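You operate a simulated robot arm through the tools that you are given. There is no shell and no other tool. Be economical: measure what you need, move in short steps, check, and stop when the job is done.

You are at the controls of a simulated two-armed robot. One attempt, no reset.

JOB
Take the blue cloth from the service table and lay it out flat on the right half of the bench.

It is judged by the outcome, as a careful person would: the job done as asked, and still so three seconds after it is handed in. It fails if anything else is knocked over, pushed out of place, dropped, spilled or broken. Flat cloth is picked up by pressing the open fingertips on it (5 to 10 N) and closing them slowly along it; thin cloth reads only 2 to 8 mm in the jaws.

ROBOT AND FRAMES
Two 7-joint arms with two-finger parallel grippers on one trunk, on a base that drives. Base frame: it is fixed to the floor where the robot stands at the start and does not move with it; the origin is under the middle of the robot, x ahead of it, y to its left, z up; the surface under the hand at the start is at about z = 0.86. Units: m, rad, N and s.
The left shoulder is at the start at [0.07, 0.163, 1.07], the right one opposite. With the tool pointing down near the work surface each hand reaches from about 0.38 to 0.88 m from the robot's upright axis, wherever it stands, measured 20 degrees to its own side. Places, roughly: right half of the bench [-1.4, 1.3, 0.8]. Payload 3.43 kg a hand.
The TCP of each hand is the grasp point between the finger pads, 0.034 m short of the fingertips. In the tool frame z runs along the fingers and y along their closing line. The gripper opens to 0.128 m. The fingers are 0.024 m wide and 0.012 m thick; the gripper's body (0.048 by 0.13 m) begins 0.096 m behind the TCP.
Orientation is that of the tool frame in the base frame, as a unit quaternion [x, y, z, w]. With the fingers straight down and closing along the base's y, the tool's x points along the base's -x, its y along +y and its z along -z.

CONTROLS
- The arms move only by the tool nudge_tool. It takes "left_moves", "right_moves" or both (then of equal length, played together; a hand with none holds still); each is a list of rows, each an object of numbers (a shift or turn left out is 0, a gripper value left out holds the last): "dx", "dy", "dz": the shift along the tool's x, y, z in units of 50 mm (1.0 is 50 mm); "rx", "ry", "rz": the turn, a rotation vector about the tool's x, y, z in units of 6 degrees (1.0 is 6 degrees); "claw": the closure, from 0 (fully open) to 1 (shut). In form: [{"dx": .., "dy": .., "dz": .., "rx": .., "ry": .., "rz": .., "claw": ..}, ...]. A call has 1 to 8 rows; each row shifts and turns the commanded pose from where the row before left it, along the tool's axes as they then stand. A call with a number of a shift or a turn outside -1 to 1 is refused whole. A row lasts 0.2 s, in which the tool goes at most 0.05 m and 0.15 rad; a call with a longer step from one row to the next is refused whole, and so is a gripper value outside its range. Where a pose cannot be reached the arm comes as near as it can. A force on the tool above 40 N (or 10 N above the force at the start of the call, whichever is more), or a blocked arm, ends the call early, and 0.2 s more pass. Each finger travels about 0.153 m/s and halts on what it meets, pressing with about 40 N; the grip force reading is that of the motor and also rises with nothing between the fingers. The clock runs only during rows and for 0.2 s after the last one: add rows that do not move to give the fingers time. It gives the time, the measured TCP pose, the force on the tool (base axes), the opening and the grip force at its end, in the units of the frame above (readings bear some noise), with the torque about the TCP (base axes, N m) and any sound that the robot's microphone picked up.
- Cameras (640 x 400 px; columns grow to the right, rows downward): "scene" is now at [0.1345, -0.0025, 1.2895]; the picture's right is [-0.04, -1.00, 0.00], its down [-0.65, 0.02, -0.76] and it looks along [0.76, -0.03, -0.65] (base axes); focal length 254 px, centre (320, 200). "left" rides on the left gripper at [0.076, 0.011, -0.16] in its tool frame; the picture's right is [-0.15, 0.99, 0.00], its down [-0.88, -0.13, -0.46] and it looks along [-0.45, -0.07, 0.89] (tool axes); focal length 234 px, centre (320, 200). "right" rides on the right gripper at [0.076, -0.011, -0.16] in its tool frame; the picture's right is [0.15, 0.99, 0.00], its down [-0.88, 0.13, -0.46] and it looks along [-0.45, 0.07, 0.89] (tool axes); focal length 234 px, centre (320, 200). There is no depth. A picture from a camera that has moved, and an enlarged one, comes with that camera's place and axes in the base frame and with its lens.
- get_image(camera): a new picture of that camera. It takes no simulated time.
- move_column(by): slides the trunk up (or, below 0, down) by that many m; the arms and the scene camera ride with it, the base frame stays. It gives what a move gives, with no picture.
- base_move(legs): drives the robot by 1 to 6 legs, each [ahead, left, turn to the left] in m, m and rad, along the robot's own axes; the way and the turn of a leg run together, so that a leg with both is an arc; at most 1.5 m and 3.142 rad a leg. The arms and the cameras ride along, it lands a little off, and it stops where it bumps. It gives what a move gives.
- turn_head(pan, tilt): turns the head with the scene camera to pan (to the left, within 1.501 rad either way) and tilt (down, from -0.506 to 1.204), counted from straight ahead of the robot. It gives what a move gives.
- close_up(camera, box): a new picture of the part [left, top, right, bottom] of that camera's present view, enlarged. It takes no simulated time.
- job_done(): hands the job in; it is judged then, once.

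Go step by step. Nothing tells you exact positions but the pictures and the camera data: compare them with the known pose of the tool, close in by small moves and look again before you grip or let go. The budget is 120 turns and 88 pictures, counting those below and the enlarged ones. Unless the task says otherwise, let go and move clear before handing in, and close with one line.

The tools are called after "Call:" by a JSON object that holds its "name" and its "arguments". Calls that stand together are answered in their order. nudge_tool: Moves the arms, as the interface text tells. Its arguments: {"type":"object","properties":{"left_moves":{"type":"array"},"right_moves":{"type":"array"}},"required":[]} The other tools are called the same way: move_column (by) slides the trunk up or down; base_move (legs) drives the base; turn_head (pan, tilt) turns the head that bears the scene camera; get_image (camera) takes a picture; close_up (camera, box) takes an enlarged picture of a part of a camera's view; job_done () hands the job in.

At the start:

```text
time: 0.0
left_ee_pos: [0.4007, 0.184, 1.0164]
left_ee_rot: [0.0, 1.0, 0.0, 0.001]
left_force: [1.2, 0.0, -0.2]
left_wrist_torque: [0.01, 0.01, 0.0]
left_grip_width: 0.1282
left_grasp_force: 0.0
right_ee_pos: [0.4882, -0.1804, 0.995]
right_ee_rot: [0.0, 1.0, 0.0, 0.0]
right_force: [-0.6, -0.8, 0.1]
right_wrist_torque: [-0.04, 0.0, 0.01]
right_grip_width: 0.1281
right_grasp_force: 0.1
trunk travel left (down, up): [-0.55, 0.39]
robot x, y, heading: [-0.0029, -0.0014, -0.005]
head pan, tilt: [-0.037, 0.702]
```

scene: 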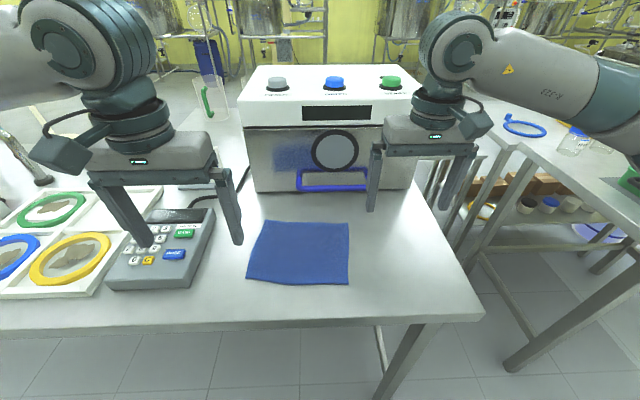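
right: 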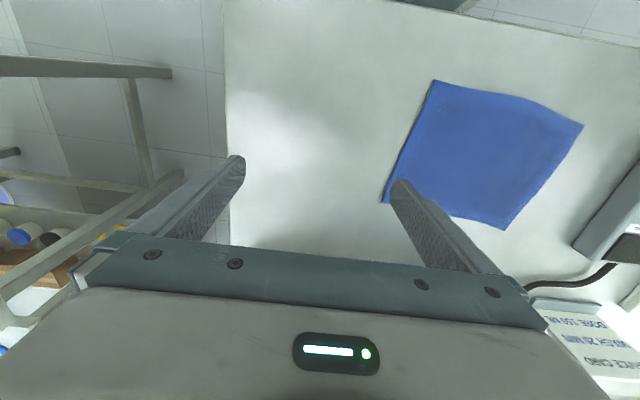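
left: 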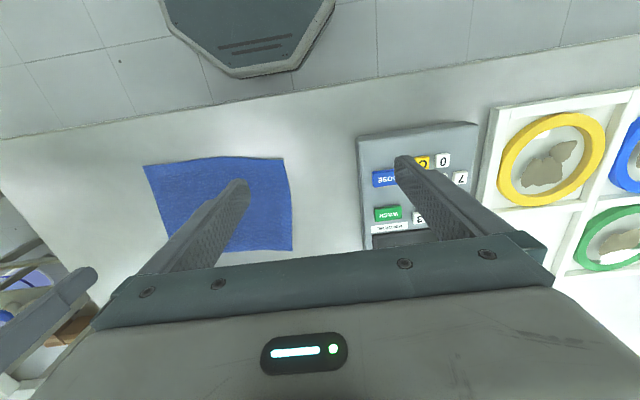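

The blue cloth lies on the table ahead, at about x 0.39–0.56, y −0.08–0.13. The bench should be behind me to the left. I'll look to both sides before touching anything.

Call:
{"name": "turn_head", "arguments": {"pan": 1.5, "tilt": 0.4}}

Call:
{"name": "get_image", "arguments": {"camera": "scene"}}

Call:
{"name": "turn_head", "arguments": {"pan": 0, "tilt": 0.9}}

Call:
{"name": "get_image", "arguments": {"camera": "scene"}}

```text
time: 1.6
left_ee_pos: [0.4006, 0.1828, 1.0168]
left_ee_rot: [0.0, 1.0, 0.0, 0.0]
left_force: [0.8, 0.3, 0.1]
left_wrist_torque: [-0.01, -0.01, -0.01]
left_grip_width: 0.1281
left_grasp_force: 0.1
right_ee_pos: [0.4891, -0.1803, 0.9955]
right_ee_rot: [0.0, 1.0, 0.0, 0.001]
right_force: [0.2, 0.2, 0.1]
right_wrist_torque: [-0.02, -0.02, 0.01]
right_grip_width: 0.1278
right_grasp_force: 0.1
trunk travel left (down, up): [-0.55, 0.39]
robot x, y, heading: [-0.0013, 0.0006, 0.002]
head pan, tilt: [1.499, 0.4]
```

```text
84 pictures are left
camera scene: at [0.0564, 0.093, 1.3165], right [1.0, -0.07, 0.0], down [-0.03, -0.39, -0.92], along [0.07, 0.92, -0.39], focal length 254 px, centre (320, 200)
```

scene: 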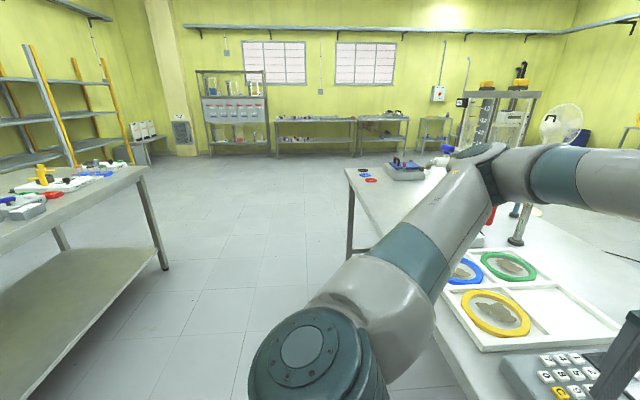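

```text
time: 3.2
left_ee_pos: [0.401, 0.183, 1.0158]
left_ee_rot: [0.0, 1.0, -0.001, -0.001]
left_force: [0.0, -0.6, -0.4]
left_wrist_torque: [0.0, -0.02, -0.03]
left_grip_width: 0.128
left_grasp_force: 0.1
right_ee_pos: [0.489, -0.1806, 0.9952]
right_ee_rot: [0.001, 1.0, 0.0, 0.0]
right_force: [0.7, -0.4, 0.0]
right_wrist_torque: [-0.01, -0.01, -0.01]
right_grip_width: 0.128
right_grasp_force: 0.0
trunk travel left (down, up): [-0.55, 0.39]
robot x, y, heading: [0.0017, -0.0008, 0.003]
head pan, tilt: [0.0, 0.901]
```

```text
83 pictures are left
camera scene: at [0.1252, 0.0007, 1.2735], right [0.0, -1.0, 0.0], down [-0.78, 0.0, -0.62], along [0.62, 0.0, -0.78], focal length 254 px, centre (320, 200)
```

scene: 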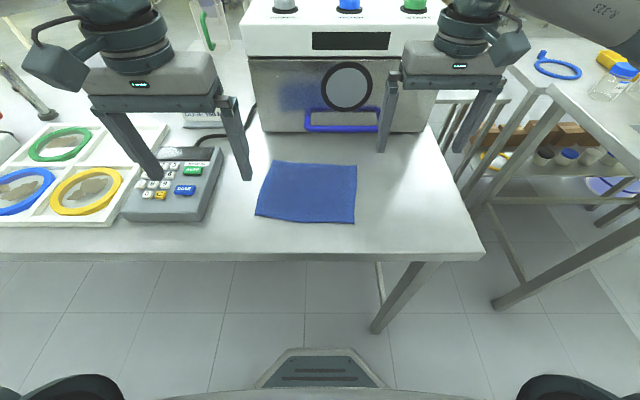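

The cloth's near edge runs from about (0.416, 0.128) to (0.397, −0.068). I'll back off 12 cm for reach, then turn both hands by 90° so they close along x, with their cameras on the outside.

Call:
{"name": "base_move", "arguments": {"legs": [[-0.12, 0, 0]]}}

Call:
{"name": "nudge_tool", "arguments": {"left_moves": [{"rz": 1}, {"rz": 1}, {"rz": 1}, {"rz": 1}, {"rz": 1}, {"rz": 1}, {"rz": 1}, {"rz": 1}], "right_moves": [{"rz": -1}, {"rz": -1}, {"rz": -1}, {"rz": -1}, {"rz": -1}, {"rz": -1}, {"rz": -1}, {"rz": -1}]}}

Call:
{"name": "nudge_tool", "arguments": {"left_moves": [{"rz": 1}, {"rz": 1}, {"rz": 1}, {"rz": 1}, {"rz": 1}, {"rz": 1}, {"rz": 1}, {}], "right_moves": [{"rz": -1}, {"rz": -1}, {"rz": -1}, {"rz": -1}, {"rz": -1}, {"rz": -1}, {"rz": -1}, {}]}}

Call:
{"name": "get_image", "arguments": {"camera": "scene"}}

```text
time: 4.5
left_ee_pos: [0.2818, 0.1837, 1.0154]
left_ee_rot: [-0.001, 1.0, 0.0, 0.0]
left_force: [-0.2, -0.3, 0.1]
left_wrist_torque: [0.01, -0.03, 0.0]
left_grip_width: 0.1282
left_grasp_force: 0.1
right_ee_pos: [0.3714, -0.1776, 0.9955]
right_ee_rot: [-0.001, 1.0, 0.0, 0.0]
right_force: [-0.2, 0.4, -0.4]
right_wrist_torque: [0.02, -0.02, -0.02]
right_grip_width: 0.1282
right_grasp_force: 0.2
trunk travel left (down, up): [-0.55, 0.39]
robot x, y, heading: [-0.1179, 0.0002, 0.002]
head pan, tilt: [0.0, 0.901]
```

```text
time: 6.2
left_ee_pos: [0.2811, 0.1843, 1.0158]
left_ee_rot: [0.406, 0.914, 0.0, -0.001]
left_force: [0.4, -0.9, -0.2]
left_wrist_torque: [0.02, 0.02, 0.0]
left_grip_width: 0.1282
left_grasp_force: 0.0
right_ee_pos: [0.3716, -0.1779, 0.9942]
right_ee_rot: [-0.409, 0.912, -0.001, 0.0]
right_force: [0.6, 0.4, 0.4]
right_wrist_torque: [-0.01, 0.03, 0.02]
right_grip_width: 0.1278
right_grasp_force: 0.0
trunk travel left (down, up): [-0.55, 0.39]
robot x, y, heading: [-0.1168, 0.0017, 0.005]
head pan, tilt: [0.0, 0.901]
```

```text
time: 8.1
left_ee_pos: [0.2822, 0.1841, 1.0157]
left_ee_rot: [0.706, 0.708, -0.001, -0.001]
left_force: [-0.7, -0.5, 0.3]
left_wrist_torque: [0.01, 0.03, -0.06]
left_grip_width: 0.1278
left_grasp_force: 0.0
right_ee_pos: [0.3194, -0.1476, 0.9941]
right_ee_rot: [0.707, -0.707, 0.0, 0.0]
right_force: [-0.6, -0.3, 0.5]
right_wrist_torque: [-0.01, -0.03, 0.01]
right_grip_width: 0.1279
right_grasp_force: 0.1
right hand out of reach, approached as far as the arm can: row 5, 6, 7
trunk travel left (down, up): [-0.55, 0.39]
robot x, y, heading: [-0.1174, 0.001, 0.005]
head pan, tilt: [0.0, 0.901]
```

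```text
82 pictures are left
camera scene: at [0.0067, 0.0005, 1.2735], right [0.0, -1.0, 0.0], down [-0.78, 0.0, -0.62], along [0.62, 0.0, -0.78], focal length 254 px, centre (320, 200)
```

scene: 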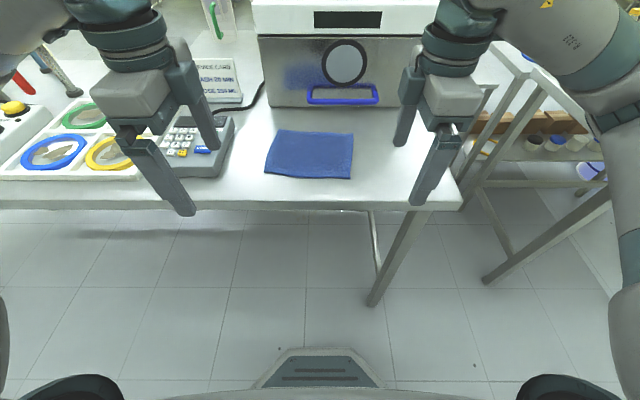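

Both hands are turned; the right one drifted inward while reaching. I'll bring both above the near corners, stay high, and part-close the fingers.

Call:
{"name": "nudge_tool", "arguments": {"left_moves": [{"dx": -0.316, "dy": 0.608, "claw": 0.6}, {"dx": -0.316, "dy": 0.608}, {"dx": -0.316, "dy": 0.608}, {"dx": -0.316, "dy": 0.608}, {"dx": -0.316, "dy": 0.608}, {}], "right_moves": [{"dx": -0.392, "dy": -0.4, "claw": 0.6}, {"dx": -0.392, "dy": -0.4}, {"dx": -0.392, "dy": -0.4}, {"dx": -0.392, "dy": -0.4}, {"dx": -0.392, "dy": -0.4}, {}]}}

Call:
{"name": "get_image", "arguments": {"camera": "scene"}}

Call:
{"name": "get_image", "arguments": {"camera": "left"}}

Call:
{"name": "get_image", "arguments": {"camera": "right"}}

```text
time: 9.4
left_ee_pos: [0.4309, 0.1066, 1.017]
left_ee_rot: [0.706, 0.709, 0.001, 0.0]
left_force: [0.2, 0.7, -0.2]
left_wrist_torque: [-0.02, -0.02, 0.01]
left_grip_width: 0.0512
left_grasp_force: 0.1
right_ee_pos: [0.3622, -0.031, 0.9928]
right_ee_rot: [-0.707, 0.707, 0.0, 0.0]
right_force: [0.3, 1.1, 0.7]
right_wrist_torque: [-0.01, -0.03, -0.01]
right_grip_width: 0.0512
right_grasp_force: 0.1
right hand out of reach, approached as far as the arm can: row 1, 2, 3, 4, 5
trunk travel left (down, up): [-0.55, 0.39]
robot x, y, heading: [-0.1152, -0.0001, 0.002]
head pan, tilt: [0.0, 0.901]
```

```text
81 pictures are left
camera scene: at [0.0061, 0.0009, 1.2736], right [0.0, -1.0, 0.0], down [-0.78, 0.0, -0.62], along [0.62, 0.0, -0.78], focal length 254 px, centre (320, 200)
```

scene: 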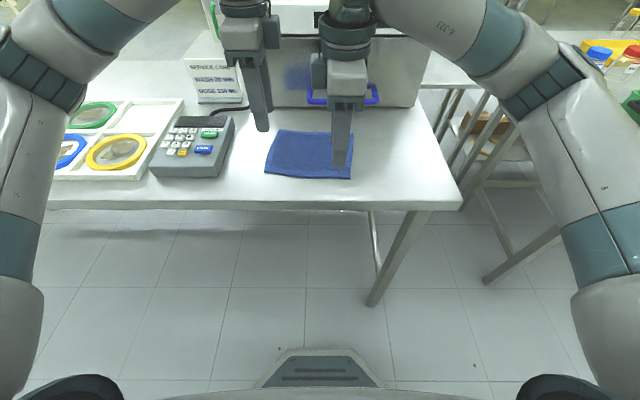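

```text
80 pictures are left
camera left: at [0.4439, 0.1818, 1.1763], right [0.99, -0.14, 0.0], down [-0.13, -0.88, 0.46], along [-0.07, -0.45, -0.89], focal length 234 px, centre (320, 200)
```

left: 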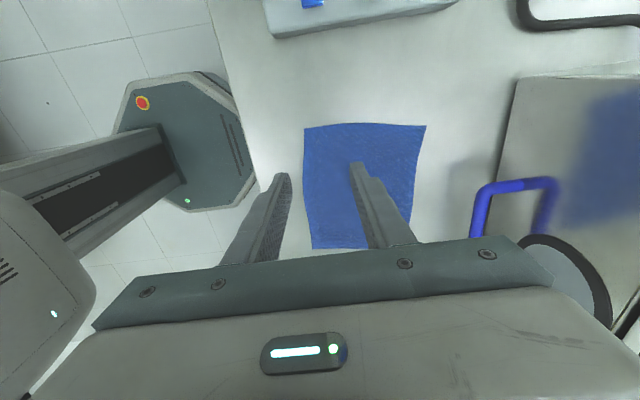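

```text
79 pictures are left
camera right: at [0.3731, -0.1069, 1.1511], right [-0.99, -0.15, 0.0], down [-0.13, 0.88, 0.46], along [-0.07, 0.45, -0.89], focal length 234 px, centre (320, 200)
```

right: 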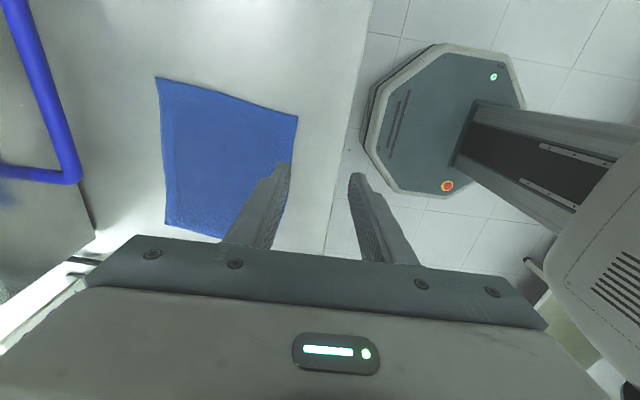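

The right hand can't hold the −90° turn here, apparently a joint limit. I'll move it outward and turn it the other way, to +90°.

Call:
{"name": "nudge_tool", "arguments": {"right_moves": [{"dx": 0.85, "rz": 0.5}, {"dx": 0.85, "rz": 1}, {"dx": 0.85, "rz": 1}, {"dx": 0.85, "rz": 1}, {"rz": 1}, {"rz": 1}, {"rz": 1}, {"rz": 1}]}}

Call:
{"name": "nudge_tool", "arguments": {"right_moves": [{"rz": 1}, {"rz": 1}, {"rz": 1}, {"rz": 1}, {"rz": 1}, {"rz": 1}, {"rz": 1}, {"rz": 1}]}}

Call:
{"name": "nudge_tool", "arguments": {"right_moves": [{"rz": 1}, {"rz": 1}, {"rz": 1}, {"rz": 1}, {"rz": 1}, {"rz": 1}, {"rz": 1}, {"rz": 1}]}}

Call:
{"name": "nudge_tool", "arguments": {"right_moves": [{"rz": 1}, {"rz": 1}, {"rz": 1}, {"rz": 1}, {"rz": 1}, {"rz": 1}, {"rz": 0.5}]}}

```text
time: 11.2
left_ee_pos: [0.432, 0.1057, 1.017]
left_ee_rot: [0.706, 0.708, 0.0, 0.0]
left_force: [0.5, -0.4, -0.3]
left_wrist_torque: [0.0, -0.02, -0.01]
left_grip_width: 0.0514
left_grasp_force: 0.1
right_ee_pos: [0.3415, -0.1985, 0.993]
right_ee_rot: [-0.384, 0.923, -0.001, 0.0]
right_force: [0.4, -0.2, -0.2]
right_wrist_torque: [0.01, 0.02, 0.01]
right_grip_width: 0.0512
right_grasp_force: 0.0
trunk travel left (down, up): [-0.55, 0.39]
robot x, y, heading: [-0.1157, 0.0, 0.002]
head pan, tilt: [0.0, 0.901]
```

```text
time: 13.1
left_ee_pos: [0.4329, 0.1055, 1.0175]
left_ee_rot: [0.706, 0.709, 0.0, 0.0]
left_force: [0.0, 0.9, -0.3]
left_wrist_torque: [0.0, 0.01, 0.0]
left_grip_width: 0.0512
left_grasp_force: 0.1
right_ee_pos: [0.3415, -0.1969, 0.9935]
right_ee_rot: [0.026, 1.0, 0.0, 0.0]
right_force: [-0.2, -0.8, 0.4]
right_wrist_torque: [-0.02, -0.01, 0.03]
right_grip_width: 0.0511
right_grasp_force: 0.0
trunk travel left (down, up): [-0.55, 0.39]
robot x, y, heading: [-0.1195, 0.002, 0.005]
head pan, tilt: [0.0, 0.901]
```

```text
time: 14.8
left_ee_pos: [0.433, 0.1062, 1.017]
left_ee_rot: [0.706, 0.708, -0.001, -0.001]
left_force: [-0.8, 0.6, 0.1]
left_wrist_torque: [0.02, 0.01, -0.01]
left_grip_width: 0.0511
left_grasp_force: 0.1
right_ee_pos: [0.3412, -0.1971, 0.9929]
right_ee_rot: [0.43, 0.903, 0.0, -0.001]
right_force: [-0.6, 0.2, -0.2]
right_wrist_torque: [-0.01, 0.0, 0.04]
right_grip_width: 0.0511
right_grasp_force: 0.0
trunk travel left (down, up): [-0.55, 0.39]
robot x, y, heading: [-0.115, 0.0022, 0.002]
head pan, tilt: [0.0, 0.901]
```

```text
time: 16.4
left_ee_pos: [0.4317, 0.1067, 1.0165]
left_ee_rot: [0.706, 0.708, -0.001, -0.002]
left_force: [0.5, -0.2, 0.0]
left_wrist_torque: [0.01, 0.0, -0.03]
left_grip_width: 0.0512
left_grasp_force: 0.0
right_ee_pos: [0.3414, -0.1978, 0.9933]
right_ee_rot: [0.707, 0.708, 0.0, 0.0]
right_force: [-1.1, 0.2, 0.2]
right_wrist_torque: [-0.01, 0.01, 0.02]
right_grip_width: 0.051
right_grasp_force: 0.1
trunk travel left (down, up): [-0.55, 0.39]
robot x, y, heading: [-0.1197, -0.0036, -0.001]
head pan, tilt: [0.0, 0.901]
```

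The +90° turn works for the right hand. Next I'll bring it over its corner and lower both hands to about 3 cm above the cloth.

Call:
{"name": "nudge_tool", "arguments": {"right_moves": [{"dx": 0.74, "dy": 0.395}, {"dx": 0.74, "dy": 0.395}, {"dx": 0.74, "dy": 0.395}, {"dx": 0.74, "dy": 0.395}, {"dz": 0.45}, {"dz": 0.45}, {"dz": 0.4}, {}], "left_moves": [{}, {}, {}, {"dz": 0.45}, {"dz": 0.45}, {"dz": 0.45}, {"dz": 0.45}, {}]}}

Call:
{"name": "get_image", "arguments": {"camera": "scene"}}

Call:
{"name": "get_image", "arguments": {"camera": "left"}}

Call:
{"name": "get_image", "arguments": {"camera": "right"}}

```text
time: 18.2
left_ee_pos: [0.4326, 0.1062, 0.9253]
left_ee_rot: [0.706, 0.708, 0.0, 0.0]
left_force: [0.2, 0.4, 0.6]
left_wrist_torque: [-0.01, -0.02, -0.01]
left_grip_width: 0.0513
left_grasp_force: 0.0
right_ee_pos: [0.4192, -0.0492, 0.9267]
right_ee_rot: [0.706, 0.708, 0.0, 0.0]
right_force: [0.5, -0.2, 0.7]
right_wrist_torque: [-0.01, 0.01, 0.02]
right_grip_width: 0.051
right_grasp_force: 0.0
trunk travel left (down, up): [-0.55, 0.39]
robot x, y, heading: [-0.1179, -0.0003, 0.005]
head pan, tilt: [0.0, 0.901]
```

```text
78 pictures are left
camera scene: at [0.0063, 0.0009, 1.2736], right [0.0, -1.0, 0.0], down [-0.78, 0.0, -0.62], along [0.62, 0.0, -0.78], focal length 254 px, centre (320, 200)
```

scene: 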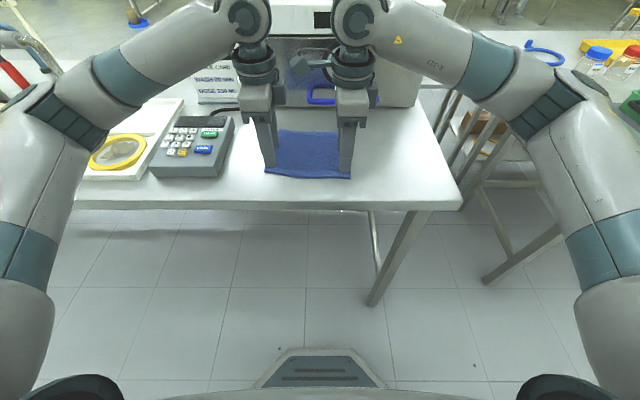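

```text
77 pictures are left
camera left: at [0.4449, 0.1818, 1.0847], right [0.99, -0.14, 0.0], down [-0.13, -0.88, 0.46], along [-0.06, -0.45, -0.89], focal length 234 px, centre (320, 200)
```

left: 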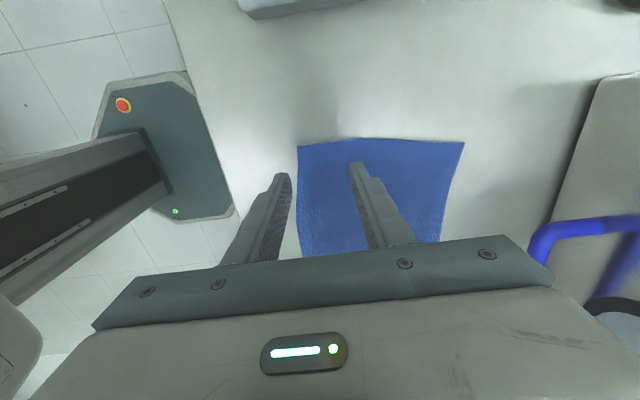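

```text
76 pictures are left
camera right: at [0.4064, 0.0267, 1.0853], right [0.99, 0.15, 0.0], down [0.13, -0.88, 0.46], along [0.07, -0.45, -0.89], focal length 234 px, centre (320, 200)
```

right: 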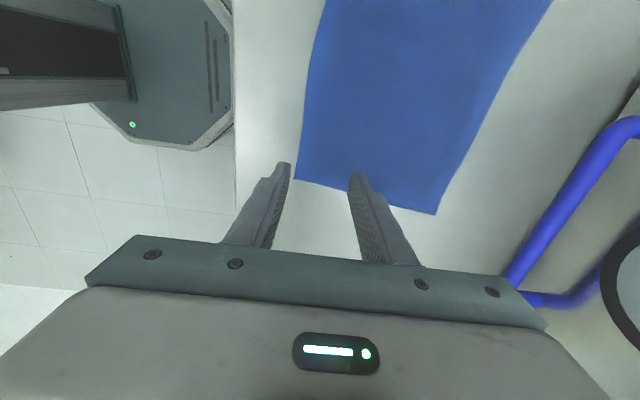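

Both hands line up with the near edge: the near finger is just off the cloth and the far finger about 4 cm in. Lowering gently now.

Call:
{"name": "nudge_tool", "arguments": {"right_moves": [{"dz": 0.2}, {"dz": 0.2}, {"dz": 0.15}, {}], "left_moves": [{"dz": 0.2}, {"dz": 0.2}, {"dz": 0.12}, {}]}}

```text
time: 19.2
left_ee_pos: [0.4339, 0.1055, 0.9008]
left_ee_rot: [0.706, 0.708, 0.0, 0.0]
left_force: [0.3, 0.7, 0.3]
left_wrist_torque: [0.01, -0.02, -0.01]
left_grip_width: 0.0512
left_grasp_force: 0.0
right_ee_pos: [0.42, -0.0489, 0.9015]
right_ee_rot: [0.707, 0.708, 0.0, -0.001]
right_force: [0.2, 0.6, -0.5]
right_wrist_torque: [0.03, -0.01, 0.0]
right_grip_width: 0.0511
right_grasp_force: 0.1
trunk travel left (down, up): [-0.55, 0.39]
robot x, y, heading: [-0.119, 0.0016, 0.004]
head pan, tilt: [0.0, 0.901]
```

Call:
{"name": "nudge_tool", "arguments": {"right_moves": [{"dz": 0.05}, {"dz": 0.05}, {}], "left_moves": [{"dz": 0.05}, {"dz": 0.05}, {}]}}

Call:
{"name": "nudge_tool", "arguments": {"right_moves": [{"dz": 0.04}, {}], "left_moves": [{"dz": 0.04}, {}]}}

```text
time: 20.1
left_ee_pos: [0.4342, 0.1057, 0.8963]
left_ee_rot: [0.706, 0.708, 0.001, 0.001]
left_force: [1.3, 1.2, 9.2]
left_wrist_torque: [0.06, -0.3, -0.01]
left_grip_width: 0.0515
left_grasp_force: 0.7
right_ee_pos: [0.4189, -0.0487, 0.8966]
right_ee_rot: [0.706, 0.708, 0.0, 0.0]
right_force: [1.1, -1.1, 12.1]
right_wrist_torque: [-0.02, -0.29, -0.01]
right_grip_width: 0.0514
right_grasp_force: 0.4
trunk travel left (down, up): [-0.55, 0.39]
robot x, y, heading: [-0.1155, -0.0007, 0.006]
head pan, tilt: [0.0, 0.901]
```

```text
time: 20.6
left_ee_pos: [0.4323, 0.1047, 0.896]
left_ee_rot: [0.706, 0.708, 0.002, 0.003]
left_force: [4.3, 0.8, 24.1]
left_wrist_torque: [0.03, -0.71, 0.05]
left_grip_width: 0.0519
left_grasp_force: 0.8
right_ee_pos: [0.4194, -0.0494, 0.8958]
right_ee_rot: [0.706, 0.708, 0.002, 0.001]
right_force: [5.0, -1.7, 27.0]
right_wrist_torque: [-0.09, -0.65, -0.01]
right_grip_width: 0.0516
right_grasp_force: 0.5
trunk travel left (down, up): [-0.55, 0.39]
robot x, y, heading: [-0.1176, 0.0007, 0.003]
head pan, tilt: [0.0, 0.901]
```

I've pressed too far, so I'll ease back to about 7 N and then close slowly.

Call:
{"name": "nudge_tool", "arguments": {"right_moves": [{"dz": -0.05}, {}], "left_moves": [{"dz": -0.042}, {}]}}

Call:
{"name": "nudge_tool", "arguments": {"right_moves": [{"claw": 0.64}, {"claw": 0.68}, {"claw": 0.72}, {"claw": 0.76}, {"claw": 0.8}], "left_moves": [{"claw": 0.64}, {"claw": 0.68}, {"claw": 0.72}, {"claw": 0.76}, {"claw": 0.8}]}}

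Call:
{"name": "get_image", "arguments": {"camera": "left"}}

Call:
{"name": "get_image", "arguments": {"camera": "right"}}

```text
time: 21.2
left_ee_pos: [0.4323, 0.1074, 0.8964]
left_ee_rot: [0.706, 0.708, 0.001, 0.001]
left_force: [4.0, -0.7, 22.2]
left_wrist_torque: [0.01, -0.66, 0.03]
left_grip_width: 0.0521
left_grasp_force: 0.4
right_ee_pos: [0.419, -0.0487, 0.8966]
right_ee_rot: [0.706, 0.709, 0.001, 0.001]
right_force: [3.7, 0.4, 18.9]
right_wrist_torque: [0.02, -0.57, 0.03]
right_grip_width: 0.0518
right_grasp_force: 0.5
trunk travel left (down, up): [-0.55, 0.39]
robot x, y, heading: [-0.1229, 0.0002, 0.009]
head pan, tilt: [0.0, 0.901]
```

```text
time: 22.4
left_ee_pos: [0.4314, 0.1064, 0.8968]
left_ee_rot: [0.705, 0.709, 0.001, 0.0]
left_force: [-2.9, -0.8, 19.3]
left_wrist_torque: [0.0, -0.14, -0.01]
left_grip_width: 0.0236
left_grasp_force: 0.1
right_ee_pos: [0.4179, -0.0487, 0.8975]
right_ee_rot: [0.706, 0.708, 0.002, 0.001]
right_force: [-1.5, 0.5, 10.3]
right_wrist_torque: [0.02, -0.11, 0.01]
right_grip_width: 0.0248
right_grasp_force: 0.1
trunk travel left (down, up): [-0.55, 0.39]
robot x, y, heading: [-0.1181, -0.0002, 0.004]
head pan, tilt: [0.0, 0.901]
```

```text
75 pictures are left
camera left: at [0.443, 0.1808, 1.0558], right [0.99, -0.14, 0.0], down [-0.13, -0.88, 0.46], along [-0.06, -0.45, -0.89], focal length 234 px, centre (320, 200)
```

left: 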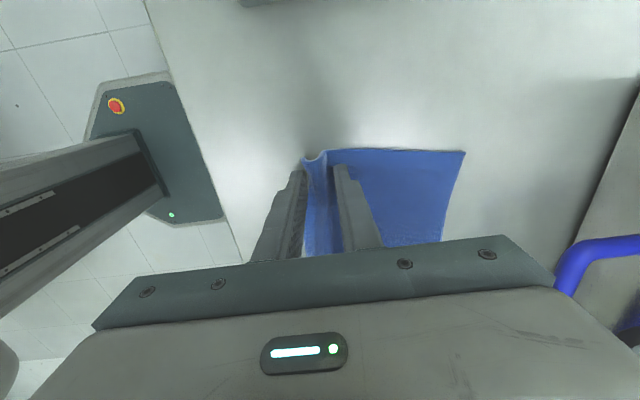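

```text
74 pictures are left
camera right: at [0.4052, 0.0267, 1.0554], right [0.99, 0.15, 0.0], down [0.13, -0.88, 0.46], along [0.07, -0.45, -0.89], focal length 234 px, centre (320, 200)
```

right: 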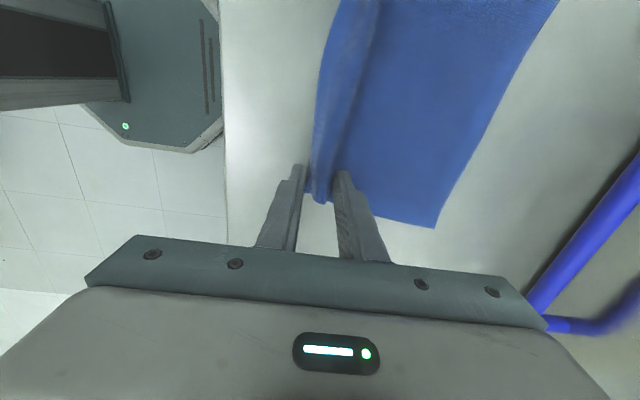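

The cloth edge is rucking up neatly between both pairs of fingers. Continuing the slow close.

Call:
{"name": "nudge_tool", "arguments": {"right_moves": [{"claw": 0.84}, {"claw": 0.88}, {"claw": 0.92}, {"claw": 0.96}, {"claw": 1.0}, {}, {}], "left_moves": [{"claw": 0.84, "dz": -0.015}, {"claw": 0.88}, {"claw": 0.92}, {"claw": 0.96}, {"claw": 1.0}, {}, {}]}}

Call:
{"name": "get_image", "arguments": {"camera": "left"}}

Call:
{"name": "get_image", "arguments": {"camera": "right"}}

```text
time: 24.1
left_ee_pos: [0.4324, 0.106, 0.8966]
left_ee_rot: [0.707, 0.708, 0.0, 0.001]
left_force: [1.3, -1.0, 11.5]
left_wrist_torque: [-0.05, -0.07, 0.04]
left_grip_width: 0.0047
left_grasp_force: 39.2
right_ee_pos: [0.4188, -0.0497, 0.8964]
right_ee_rot: [0.706, 0.708, 0.0, 0.0]
right_force: [2.2, 1.2, 16.8]
right_wrist_torque: [-0.01, -0.14, 0.0]
right_grip_width: 0.0046
right_grasp_force: 39.5
trunk travel left (down, up): [-0.55, 0.39]
robot x, y, heading: [-0.1173, 0.0018, -0.002]
head pan, tilt: [0.0, 0.901]
```

```text
73 pictures are left
camera left: at [0.4441, 0.1808, 1.0563], right [0.99, -0.14, 0.0], down [-0.13, -0.88, 0.46], along [-0.06, -0.45, -0.89], focal length 234 px, centre (320, 200)
```

left: 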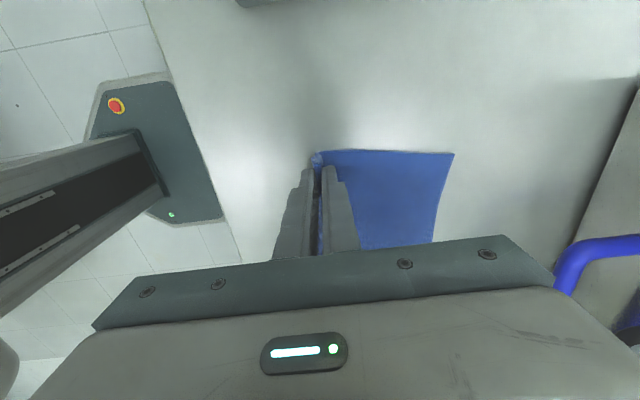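

```text
72 pictures are left
camera right: at [0.4063, 0.0269, 1.0554], right [0.99, 0.15, 0.0], down [0.13, -0.88, 0.46], along [0.07, -0.45, -0.89], focal length 234 px, centre (320, 200)
```

right: 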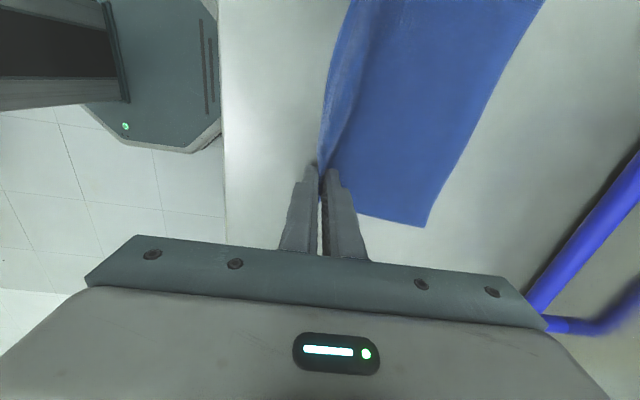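

Both jaws read 4.7 mm, which is cloth. Lifting slowly.

Call:
{"name": "nudge_tool", "arguments": {"right_moves": [{"dz": -0.3}, {"dz": -0.4}, {"dz": -0.5}, {"dz": -0.5}, {"dz": -0.5}, {"dz": -0.5}, {"dz": -0.5}, {}], "left_moves": [{"dz": -0.3}, {"dz": -0.4}, {"dz": -0.5}, {"dz": -0.5}, {"dz": -0.5}, {"dz": -0.5}, {"dz": -0.5}, {}]}}

Call:
{"name": "get_image", "arguments": {"camera": "scene"}}

Call:
{"name": "get_image", "arguments": {"camera": "right"}}

```text
time: 25.9
left_ee_pos: [0.4366, 0.1047, 1.0552]
left_ee_rot: [0.706, 0.708, 0.0, 0.0]
left_force: [-0.6, -0.3, 0.3]
left_wrist_torque: [-0.03, 0.01, 0.01]
left_grip_width: 0.0045
left_grasp_force: 39.2
right_ee_pos: [0.4187, -0.0494, 1.0531]
right_ee_rot: [0.706, 0.708, 0.0, 0.0]
right_force: [0.5, 0.3, 1.0]
right_wrist_torque: [0.02, 0.03, -0.01]
right_grip_width: 0.0048
right_grasp_force: 39.1
trunk travel left (down, up): [-0.55, 0.39]
robot x, y, heading: [-0.1212, -0.0012, -0.001]
head pan, tilt: [0.0, 0.901]
```

```text
71 pictures are left
camera scene: at [0.0076, 0.0008, 1.2734], right [0.0, -1.0, 0.0], down [-0.78, 0.0, -0.62], along [0.62, 0.0, -0.78], focal length 254 px, centre (320, 200)
```

scene: 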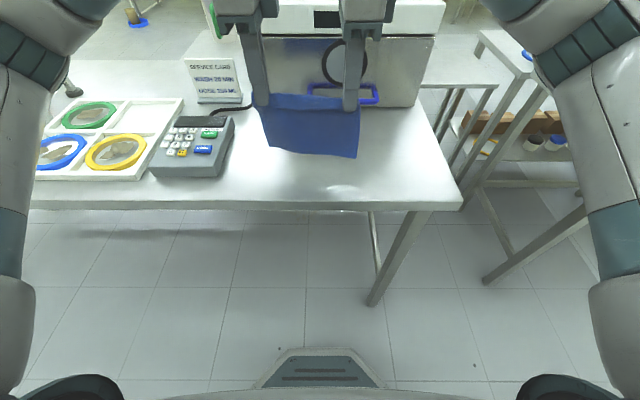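

```text
70 pictures are left
camera right: at [0.4068, 0.0262, 1.2124], right [0.99, 0.15, 0.0], down [0.13, -0.88, 0.46], along [0.07, -0.45, -0.89], focal length 234 px, centre (320, 200)
```

right: 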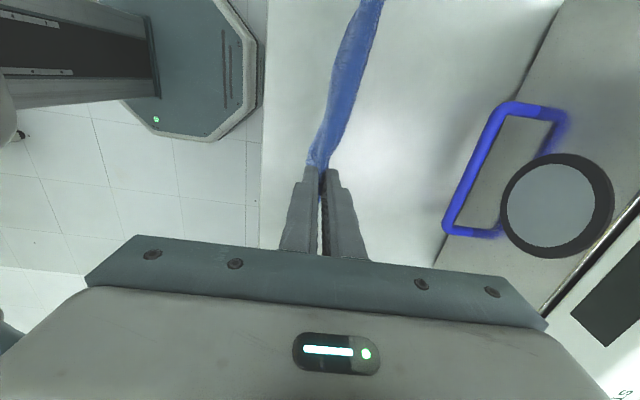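

The cloth hangs cleanly between the two hands. I'll raise the trunk, back into the aisle, turn left and look at the bench.

Call:
{"name": "move_column", "arguments": {"by": 0.12}}

Call:
{"name": "base_move", "arguments": {"legs": [[-0.26, 0, 0], [0, 0, 1.57]]}}

Call:
{"name": "turn_head", "arguments": {"pan": 1.2, "tilt": 0.5}}

Call:
{"name": "get_image", "arguments": {"camera": "scene"}}

```text
time: 27.4
left_ee_pos: [0.435, 0.1048, 1.1746]
left_ee_rot: [0.706, 0.709, -0.001, -0.001]
left_force: [-0.2, -0.6, 0.2]
left_wrist_torque: [-0.04, 0.02, -0.04]
left_grip_width: 0.0045
left_grasp_force: 38.5
right_ee_pos: [0.4191, -0.0499, 1.1739]
right_ee_rot: [0.705, 0.709, 0.0, 0.0]
right_force: [0.1, 1.0, -0.2]
right_wrist_torque: [0.02, 0.02, -0.01]
right_grip_width: 0.0047
right_grasp_force: 39.5
trunk travel left (down, up): [-0.67, 0.27]
robot x, y, heading: [-0.1208, 0.0024, 0.003]
head pan, tilt: [0.0, 0.901]
```

```text
time: 33.0
left_ee_pos: [-0.4813, 0.5515, 1.175]
left_ee_rot: [-0.002, 1.0, 0.0, 0.0]
left_force: [0.9, -0.3, 0.7]
left_wrist_torque: [0.02, -0.03, -0.14]
left_grip_width: 0.0045
left_grasp_force: 39.2
right_ee_pos: [-0.3276, 0.5352, 1.1736]
right_ee_rot: [-0.003, 1.0, 0.0, 0.0]
right_force: [-0.3, 0.5, -0.1]
right_wrist_torque: [-0.04, 0.0, -0.13]
right_grip_width: 0.0048
right_grasp_force: 39.0
trunk travel left (down, up): [-0.67, 0.27]
robot x, y, heading: [-0.3768, -0.006, 1.578]
head pan, tilt: [0.0, 0.901]
```

```text
time: 34.4
left_ee_pos: [-0.4801, 0.5509, 1.1751]
left_ee_rot: [-0.003, 1.0, -0.001, 0.0]
left_force: [1.3, 0.2, -1.0]
left_wrist_torque: [-0.02, -0.01, -0.11]
left_grip_width: 0.0045
left_grasp_force: 38.7
right_ee_pos: [-0.3267, 0.5367, 1.1733]
right_ee_rot: [-0.002, 1.0, 0.0, 0.0]
right_force: [-0.7, -1.0, -0.6]
right_wrist_torque: [0.01, 0.0, -0.1]
right_grip_width: 0.0045
right_grasp_force: 38.8
trunk travel left (down, up): [-0.67, 0.27]
robot x, y, heading: [-0.3755, -0.0024, 1.579]
head pan, tilt: [1.201, 0.499]
```

```text
69 pictures are left
camera scene: at [-0.4611, 0.0816, 1.4274], right [0.36, 0.93, 0.0], down [0.45, -0.17, -0.88], along [-0.82, 0.31, -0.48], focal length 254 px, centre (320, 200)
```

scene: 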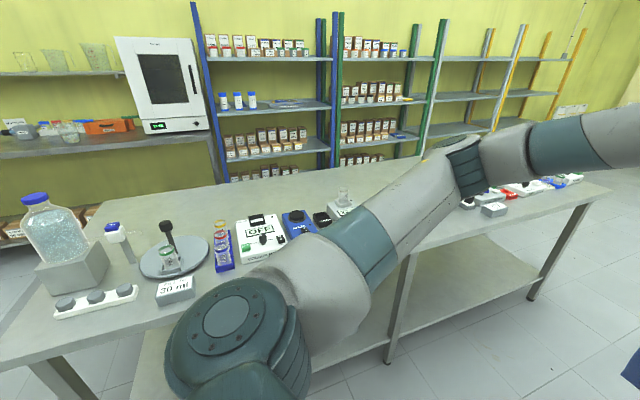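

The bench runs along y in front of the shelves. Its right (+y) half looks mostly clear apart from small items at the end. I'll drive alongside it and turn to face it.

Call:
{"name": "base_move", "arguments": {"legs": [[1.2, 0, 0], [0, 0, 1.56]]}}

Call:
{"name": "turn_head", "arguments": {"pan": 0, "tilt": 0.65}}

Call:
{"name": "get_image", "arguments": {"camera": "scene"}}

```text
time: 44.6
left_ee_pos: [-0.9162, 1.0738, 1.1763]
left_ee_rot: [0.733, -0.68, 0.001, 0.0]
left_force: [-0.6, 1.0, -0.2]
left_wrist_torque: [0.02, -0.04, -0.1]
left_grip_width: 0.0047
left_grasp_force: 38.7
right_ee_pos: [-0.9136, 1.2302, 1.1741]
right_ee_rot: [0.733, -0.68, 0.0, 0.0]
right_force: [-0.6, -0.5, 0.2]
right_wrist_torque: [0.0, 0.0, -0.12]
right_grip_width: 0.0044
right_grasp_force: 39.3
trunk travel left (down, up): [-0.67, 0.27]
robot x, y, heading: [-0.3714, 1.2157, -3.065]
head pan, tilt: [1.201, 0.499]
```

```text
time: 46.0
left_ee_pos: [-0.9172, 1.0751, 1.1748]
left_ee_rot: [0.733, -0.681, 0.0, 0.0]
left_force: [0.0, 0.9, 0.3]
left_wrist_torque: [0.06, 0.01, -0.13]
left_grip_width: 0.0045
left_grasp_force: 38.6
right_ee_pos: [-0.9121, 1.2294, 1.1744]
right_ee_rot: [0.733, -0.68, 0.0, 0.0]
right_force: [-0.3, -0.9, 0.2]
right_wrist_torque: [-0.02, 0.03, -0.12]
right_grip_width: 0.0046
right_grasp_force: 38.7
trunk travel left (down, up): [-0.67, 0.27]
robot x, y, heading: [-0.3716, 1.2196, -3.065]
head pan, tilt: [0.0, 0.649]
```

```text
68 pictures are left
camera scene: at [-0.5102, 1.209, 1.414], right [-0.08, 1.0, 0.0], down [0.6, 0.05, -0.8], along [-0.79, -0.06, -0.6], focal length 254 px, centre (320, 200)
```

scene: 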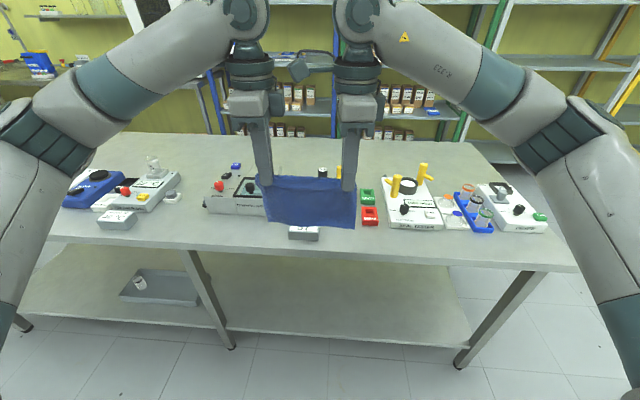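

I now face the bench. It is cluttered along the front, but a free strip shows behind the row of instruments. I'll look closer.

Call:
{"name": "close_up", "arguments": {"camera": "scene", "box": [320, 110, 600, 285]}}

Call:
{"name": "close_up", "arguments": {"camera": "scene", "box": [60, 110, 340, 285]}}

Call:
{"name": "get_image", "arguments": {"camera": "left"}}

Call:
{"name": "get_image", "arguments": {"camera": "right"}}

```text
2.29 times, centred on (460, 198) of scene
camera zoom: at [-0.5102, 1.209, 1.414], right [-0.08, 1.0, 0.0], down [0.6, 0.05, -0.8], along [-0.79, -0.06, -0.6], focal length 580 px, centre (0, 206)
```

zoom: 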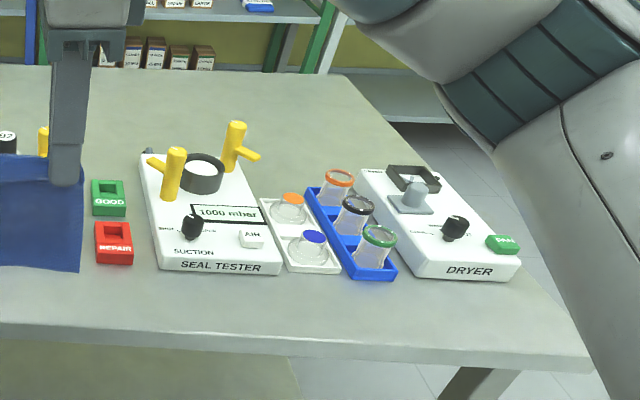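

```text
2.29 times, centred on (200, 198) of scene
camera zoom: at [-0.5102, 1.209, 1.414], right [-0.08, 1.0, 0.0], down [0.6, 0.05, -0.8], along [-0.79, -0.06, -0.6], focal length 580 px, centre (594, 206)
```

zoom: 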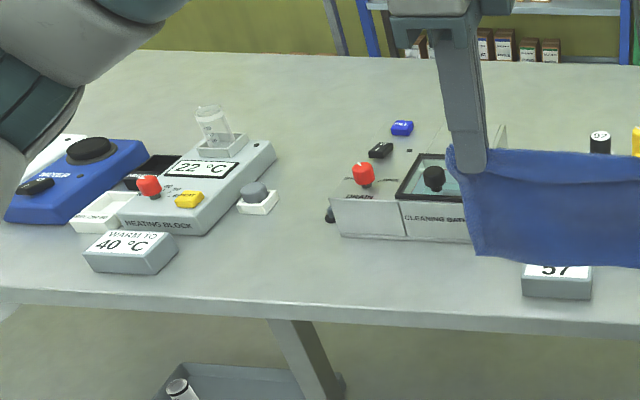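

```text
65 pictures are left
camera left: at [-0.9217, 0.9972, 1.3343], right [-1.0, 0.07, 0.0], down [0.06, 0.89, 0.46], along [0.03, 0.45, -0.89], focal length 234 px, centre (320, 200)
```

left: 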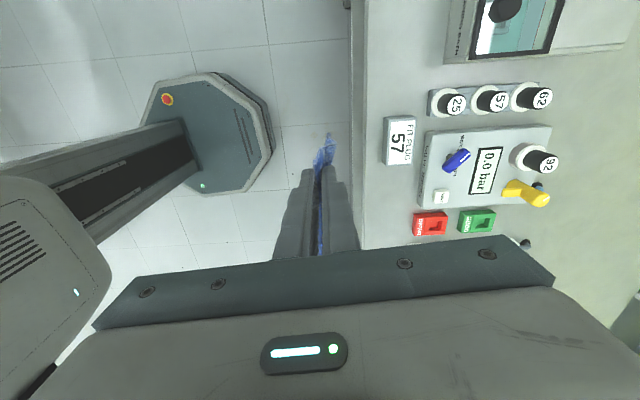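

```text
64 pictures are left
camera right: at [-0.8963, 1.1547, 1.3326], right [-0.98, -0.22, 0.0], down [-0.2, 0.87, 0.46], along [-0.1, 0.44, -0.89], focal length 234 px, centre (320, 200)
```

right: 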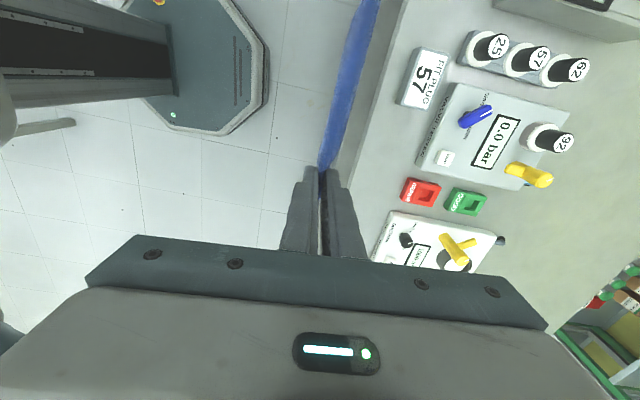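

The free strip behind the instruments is too far to reach from the front. From the bench's right end (y ≈ 1.95) I can lay the cloth on the clear back-right area, so I'll drive round and look there.

Call:
{"name": "base_move", "arguments": {"legs": [[0, -1.25, 0], [0, 0, 1.494]]}}

Call:
{"name": "turn_head", "arguments": {"pan": -1.0, "tilt": 0.45}}

Call:
{"name": "get_image", "arguments": {"camera": "scene"}}

```text
time: 56.1
left_ee_pos: [-0.3776, 1.9426, 1.1757]
left_ee_rot: [1.0, -0.017, 0.001, 0.0]
left_force: [-0.6, 0.1, -0.2]
left_wrist_torque: [-0.01, 0.03, -0.12]
left_grip_width: 0.0042
left_grasp_force: 38.5
right_ee_pos: [-0.5333, 1.9642, 1.1737]
right_ee_rot: [1.0, -0.017, -0.001, 0.001]
right_force: [1.0, -0.6, 0.7]
right_wrist_torque: [-0.02, 0.01, -0.11]
right_grip_width: 0.0047
right_grasp_force: 39.1
trunk travel left (down, up): [-0.67, 0.27]
robot x, y, heading: [-0.4663, 2.4991, -1.604]
head pan, tilt: [0.0, 0.649]
```

```text
time: 57.3
left_ee_pos: [-0.3788, 1.9422, 1.175]
left_ee_rot: [1.0, -0.016, -0.001, 0.0]
left_force: [-0.7, 0.1, 0.0]
left_wrist_torque: [-0.01, 0.06, -0.1]
left_grip_width: 0.0047
left_grasp_force: 39.1
right_ee_pos: [-0.5329, 1.9636, 1.1734]
right_ee_rot: [1.0, -0.017, 0.0, 0.001]
right_force: [0.8, 0.0, -0.5]
right_wrist_torque: [-0.02, -0.02, -0.11]
right_grip_width: 0.0048
right_grasp_force: 39.0
trunk travel left (down, up): [-0.67, 0.27]
robot x, y, heading: [-0.4624, 2.5025, -1.606]
head pan, tilt: [-1.0, 0.45]
```

```text
63 pictures are left
camera scene: at [-0.5446, 2.4022, 1.4319], right [-0.51, 0.86, 0.0], down [0.37, 0.22, -0.9], along [-0.77, -0.46, -0.44], focal length 254 px, centre (320, 200)
```

scene: 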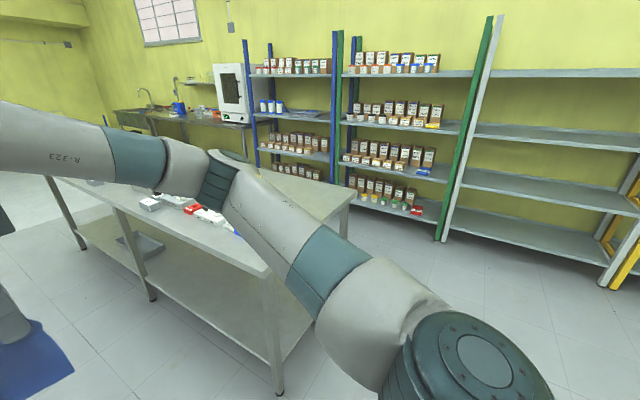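

There is a wide aisle (about 0.9 m) behind the bench, so I have room. I'll strafe to x ≈ −1.7 and look at the bench end from there.

Call:
{"name": "base_move", "arguments": {"legs": [[0, 0, 0.035], [0, -1.22, 0]]}}

Call:
{"name": "turn_head", "arguments": {"pan": 0, "tilt": 0.75}}

Call:
{"name": "get_image", "arguments": {"camera": "scene"}}

```text
time: 63.9
left_ee_pos: [-1.5777, 1.9429, 1.1755]
left_ee_rot: [1.0, 0.002, 0.001, -0.001]
left_force: [-0.8, 0.1, -0.2]
left_wrist_torque: [0.0, -0.01, -0.12]
left_grip_width: 0.0045
left_grasp_force: 38.5
right_ee_pos: [-1.7314, 1.959, 1.1746]
right_ee_rot: [1.0, 0.002, 0.0, -0.001]
right_force: [0.3, 0.9, 0.3]
right_wrist_torque: [0.02, -0.02, -0.12]
right_grip_width: 0.0049
right_grasp_force: 38.6
trunk travel left (down, up): [-0.67, 0.27]
robot x, y, heading: [-1.6829, 2.4965, -1.574]
head pan, tilt: [-1.0, 0.45]
```

```text
time: 65.2
left_ee_pos: [-1.5783, 1.9428, 1.1754]
left_ee_rot: [1.0, 0.002, 0.0, 0.0]
left_force: [0.3, 0.9, -0.4]
left_wrist_torque: [-0.03, 0.0, -0.13]
left_grip_width: 0.0047
left_grasp_force: 38.5
right_ee_pos: [-1.7331, 1.9599, 1.1732]
right_ee_rot: [1.0, 0.002, 0.0, 0.0]
right_force: [0.9, 0.6, -0.3]
right_wrist_torque: [-0.04, 0.02, -0.1]
right_grip_width: 0.0047
right_grasp_force: 39.1
trunk travel left (down, up): [-0.67, 0.27]
robot x, y, heading: [-1.6836, 2.4941, -1.564]
head pan, tilt: [0.0, 0.75]
```

```text
62 pictures are left
camera scene: at [-1.6828, 2.3633, 1.4054], right [-1.0, 0.0, 0.0], down [0.0, 0.68, -0.73], along [0.0, -0.73, -0.68], focal length 254 px, centre (320, 200)
```

scene: 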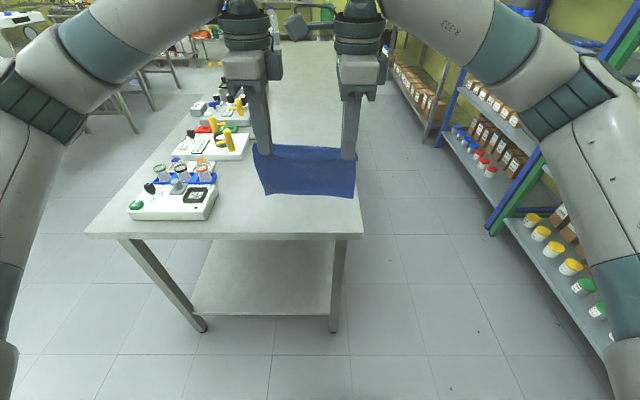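

The bench's free back-right area spans x ≈ −1.40 to −1.80 and runs in from its end edge at y ≈ 1.88. I'll close in, centre on it, align the hands and extend forward.

Call:
{"name": "base_move", "arguments": {"legs": [[0.2, 0.055, 0]]}}

Call:
{"name": "nudge_tool", "arguments": {"left_moves": [{"dy": 0.2}, {"dy": 0.35}, {"dy": 0.45}, {"dy": 0.45}, {"dy": 0.45}, {"dy": 0.45}, {"dy": 0.4}, {}], "right_moves": [{"dy": 0.3}, {"dy": 0.45}, {"dy": 0.5}, {"dy": 0.5}, {"dy": 0.5}, {"dy": 0.45}, {"dy": 0.4}, {}]}}

Call:
{"name": "get_image", "arguments": {"camera": "scene"}}

Call:
{"name": "get_image", "arguments": {"camera": "left"}}

```text
time: 66.8
left_ee_pos: [-1.5175, 1.7503, 1.1746]
left_ee_rot: [1.0, 0.005, 0.001, -0.001]
left_force: [-1.4, 0.1, 0.8]
left_wrist_torque: [0.0, 0.01, -0.08]
left_grip_width: 0.0047
left_grasp_force: 39.1
right_ee_pos: [-1.6728, 1.7649, 1.1744]
right_ee_rot: [1.0, 0.004, 0.0, 0.0]
right_force: [-0.2, -0.1, 0.1]
right_wrist_torque: [0.02, 0.0, -0.1]
right_grip_width: 0.0045
right_grasp_force: 39.0
trunk travel left (down, up): [-0.67, 0.27]
robot x, y, heading: [-1.6245, 2.3059, -1.562]
head pan, tilt: [0.0, 0.75]
```

```text
time: 68.6
left_ee_pos: [-1.5173, 1.6115, 1.1749]
left_ee_rot: [1.0, 0.003, 0.0, 0.0]
left_force: [0.5, -0.4, 0.5]
left_wrist_torque: [-0.01, 0.04, -0.14]
left_grip_width: 0.0047
left_grasp_force: 38.2
right_ee_pos: [-1.6708, 1.6102, 1.175]
right_ee_rot: [1.0, 0.004, 0.0, 0.0]
right_force: [-0.8, 0.2, 0.0]
right_wrist_torque: [-0.01, -0.01, -0.12]
right_grip_width: 0.0046
right_grasp_force: 38.7
trunk travel left (down, up): [-0.67, 0.27]
robot x, y, heading: [-1.6262, 2.2999, -1.56]
head pan, tilt: [0.0, 0.75]
```

```text
61 pictures are left
camera scene: at [-1.6257, 2.17, 1.4055], right [-1.0, -0.01, 0.0], down [-0.01, 0.68, -0.73], along [0.01, -0.73, -0.68], focal length 254 px, centre (320, 200)
```

scene: 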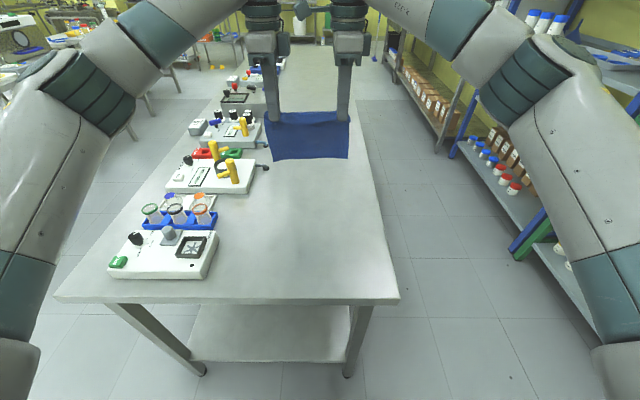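

```text
60 pictures are left
camera left: at [-1.4403, 1.6024, 1.3348], right [-0.14, -0.99, 0.0], down [-0.88, 0.12, 0.46], along [-0.45, 0.06, -0.89], focal length 234 px, centre (320, 200)
```

left: 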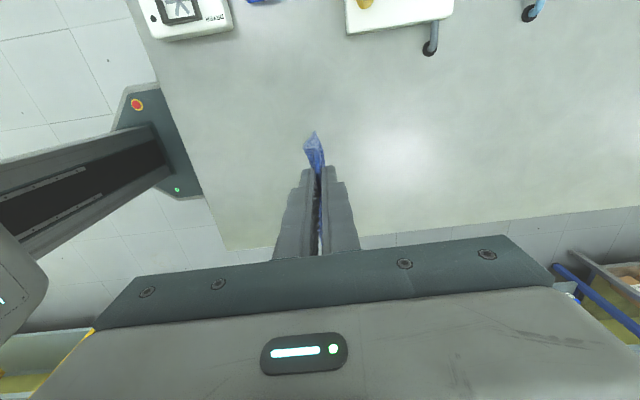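

The cloth hangs over clear bench, well away from the instruments. I'll lower the trunk until its bottom edge is just above the surface.

Call:
{"name": "move_column", "arguments": {"by": -0.18}}

Call:
{"name": "get_image", "arguments": {"camera": "scene"}}

Call:
{"name": "get_image", "arguments": {"camera": "right"}}

```text
time: 70.6
left_ee_pos: [-1.5168, 1.6134, 0.9962]
left_ee_rot: [1.0, 0.005, 0.0, 0.0]
left_force: [0.2, -0.3, 0.0]
left_wrist_torque: [0.02, -0.02, -0.12]
left_grip_width: 0.0044
left_grasp_force: 38.6
right_ee_pos: [-1.6701, 1.6103, 0.9957]
right_ee_rot: [1.0, 0.004, 0.0, 0.0]
right_force: [0.4, 0.5, -0.2]
right_wrist_torque: [0.0, -0.03, -0.08]
right_grip_width: 0.0046
right_grasp_force: 38.8
trunk travel left (down, up): [-0.49, 0.45]
robot x, y, heading: [-1.6269, 2.3006, -1.561]
head pan, tilt: [0.0, 0.75]
```

```text
59 pictures are left
camera scene: at [-1.6258, 2.1699, 1.2255], right [-1.0, -0.01, 0.0], down [-0.01, 0.68, -0.73], along [0.01, -0.73, -0.68], focal length 254 px, centre (320, 200)
```

scene: 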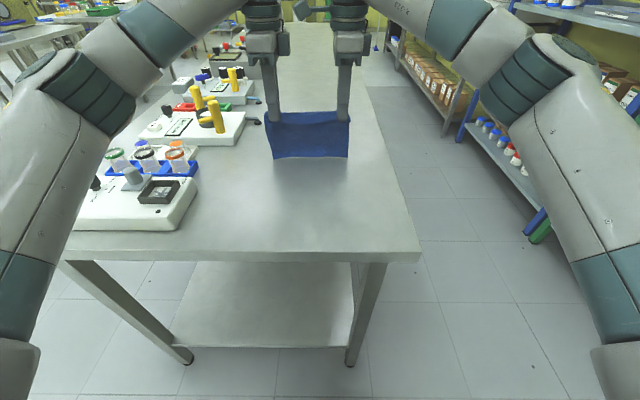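

```text
58 pictures are left
camera right: at [-1.596, 1.6214, 1.1537], right [0.15, -0.99, 0.0], down [-0.88, -0.14, 0.46], along [-0.45, -0.07, -0.89], focal length 234 px, centre (320, 200)
```

right: 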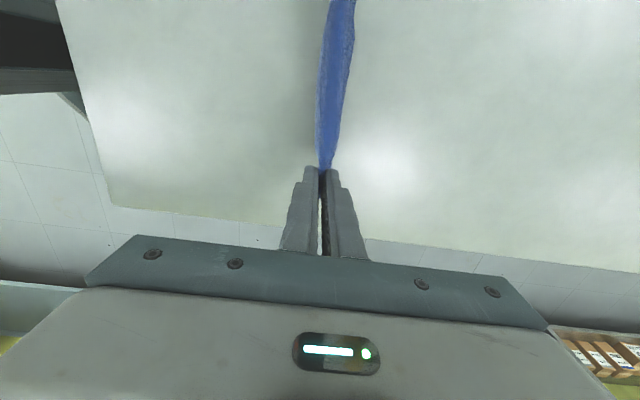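

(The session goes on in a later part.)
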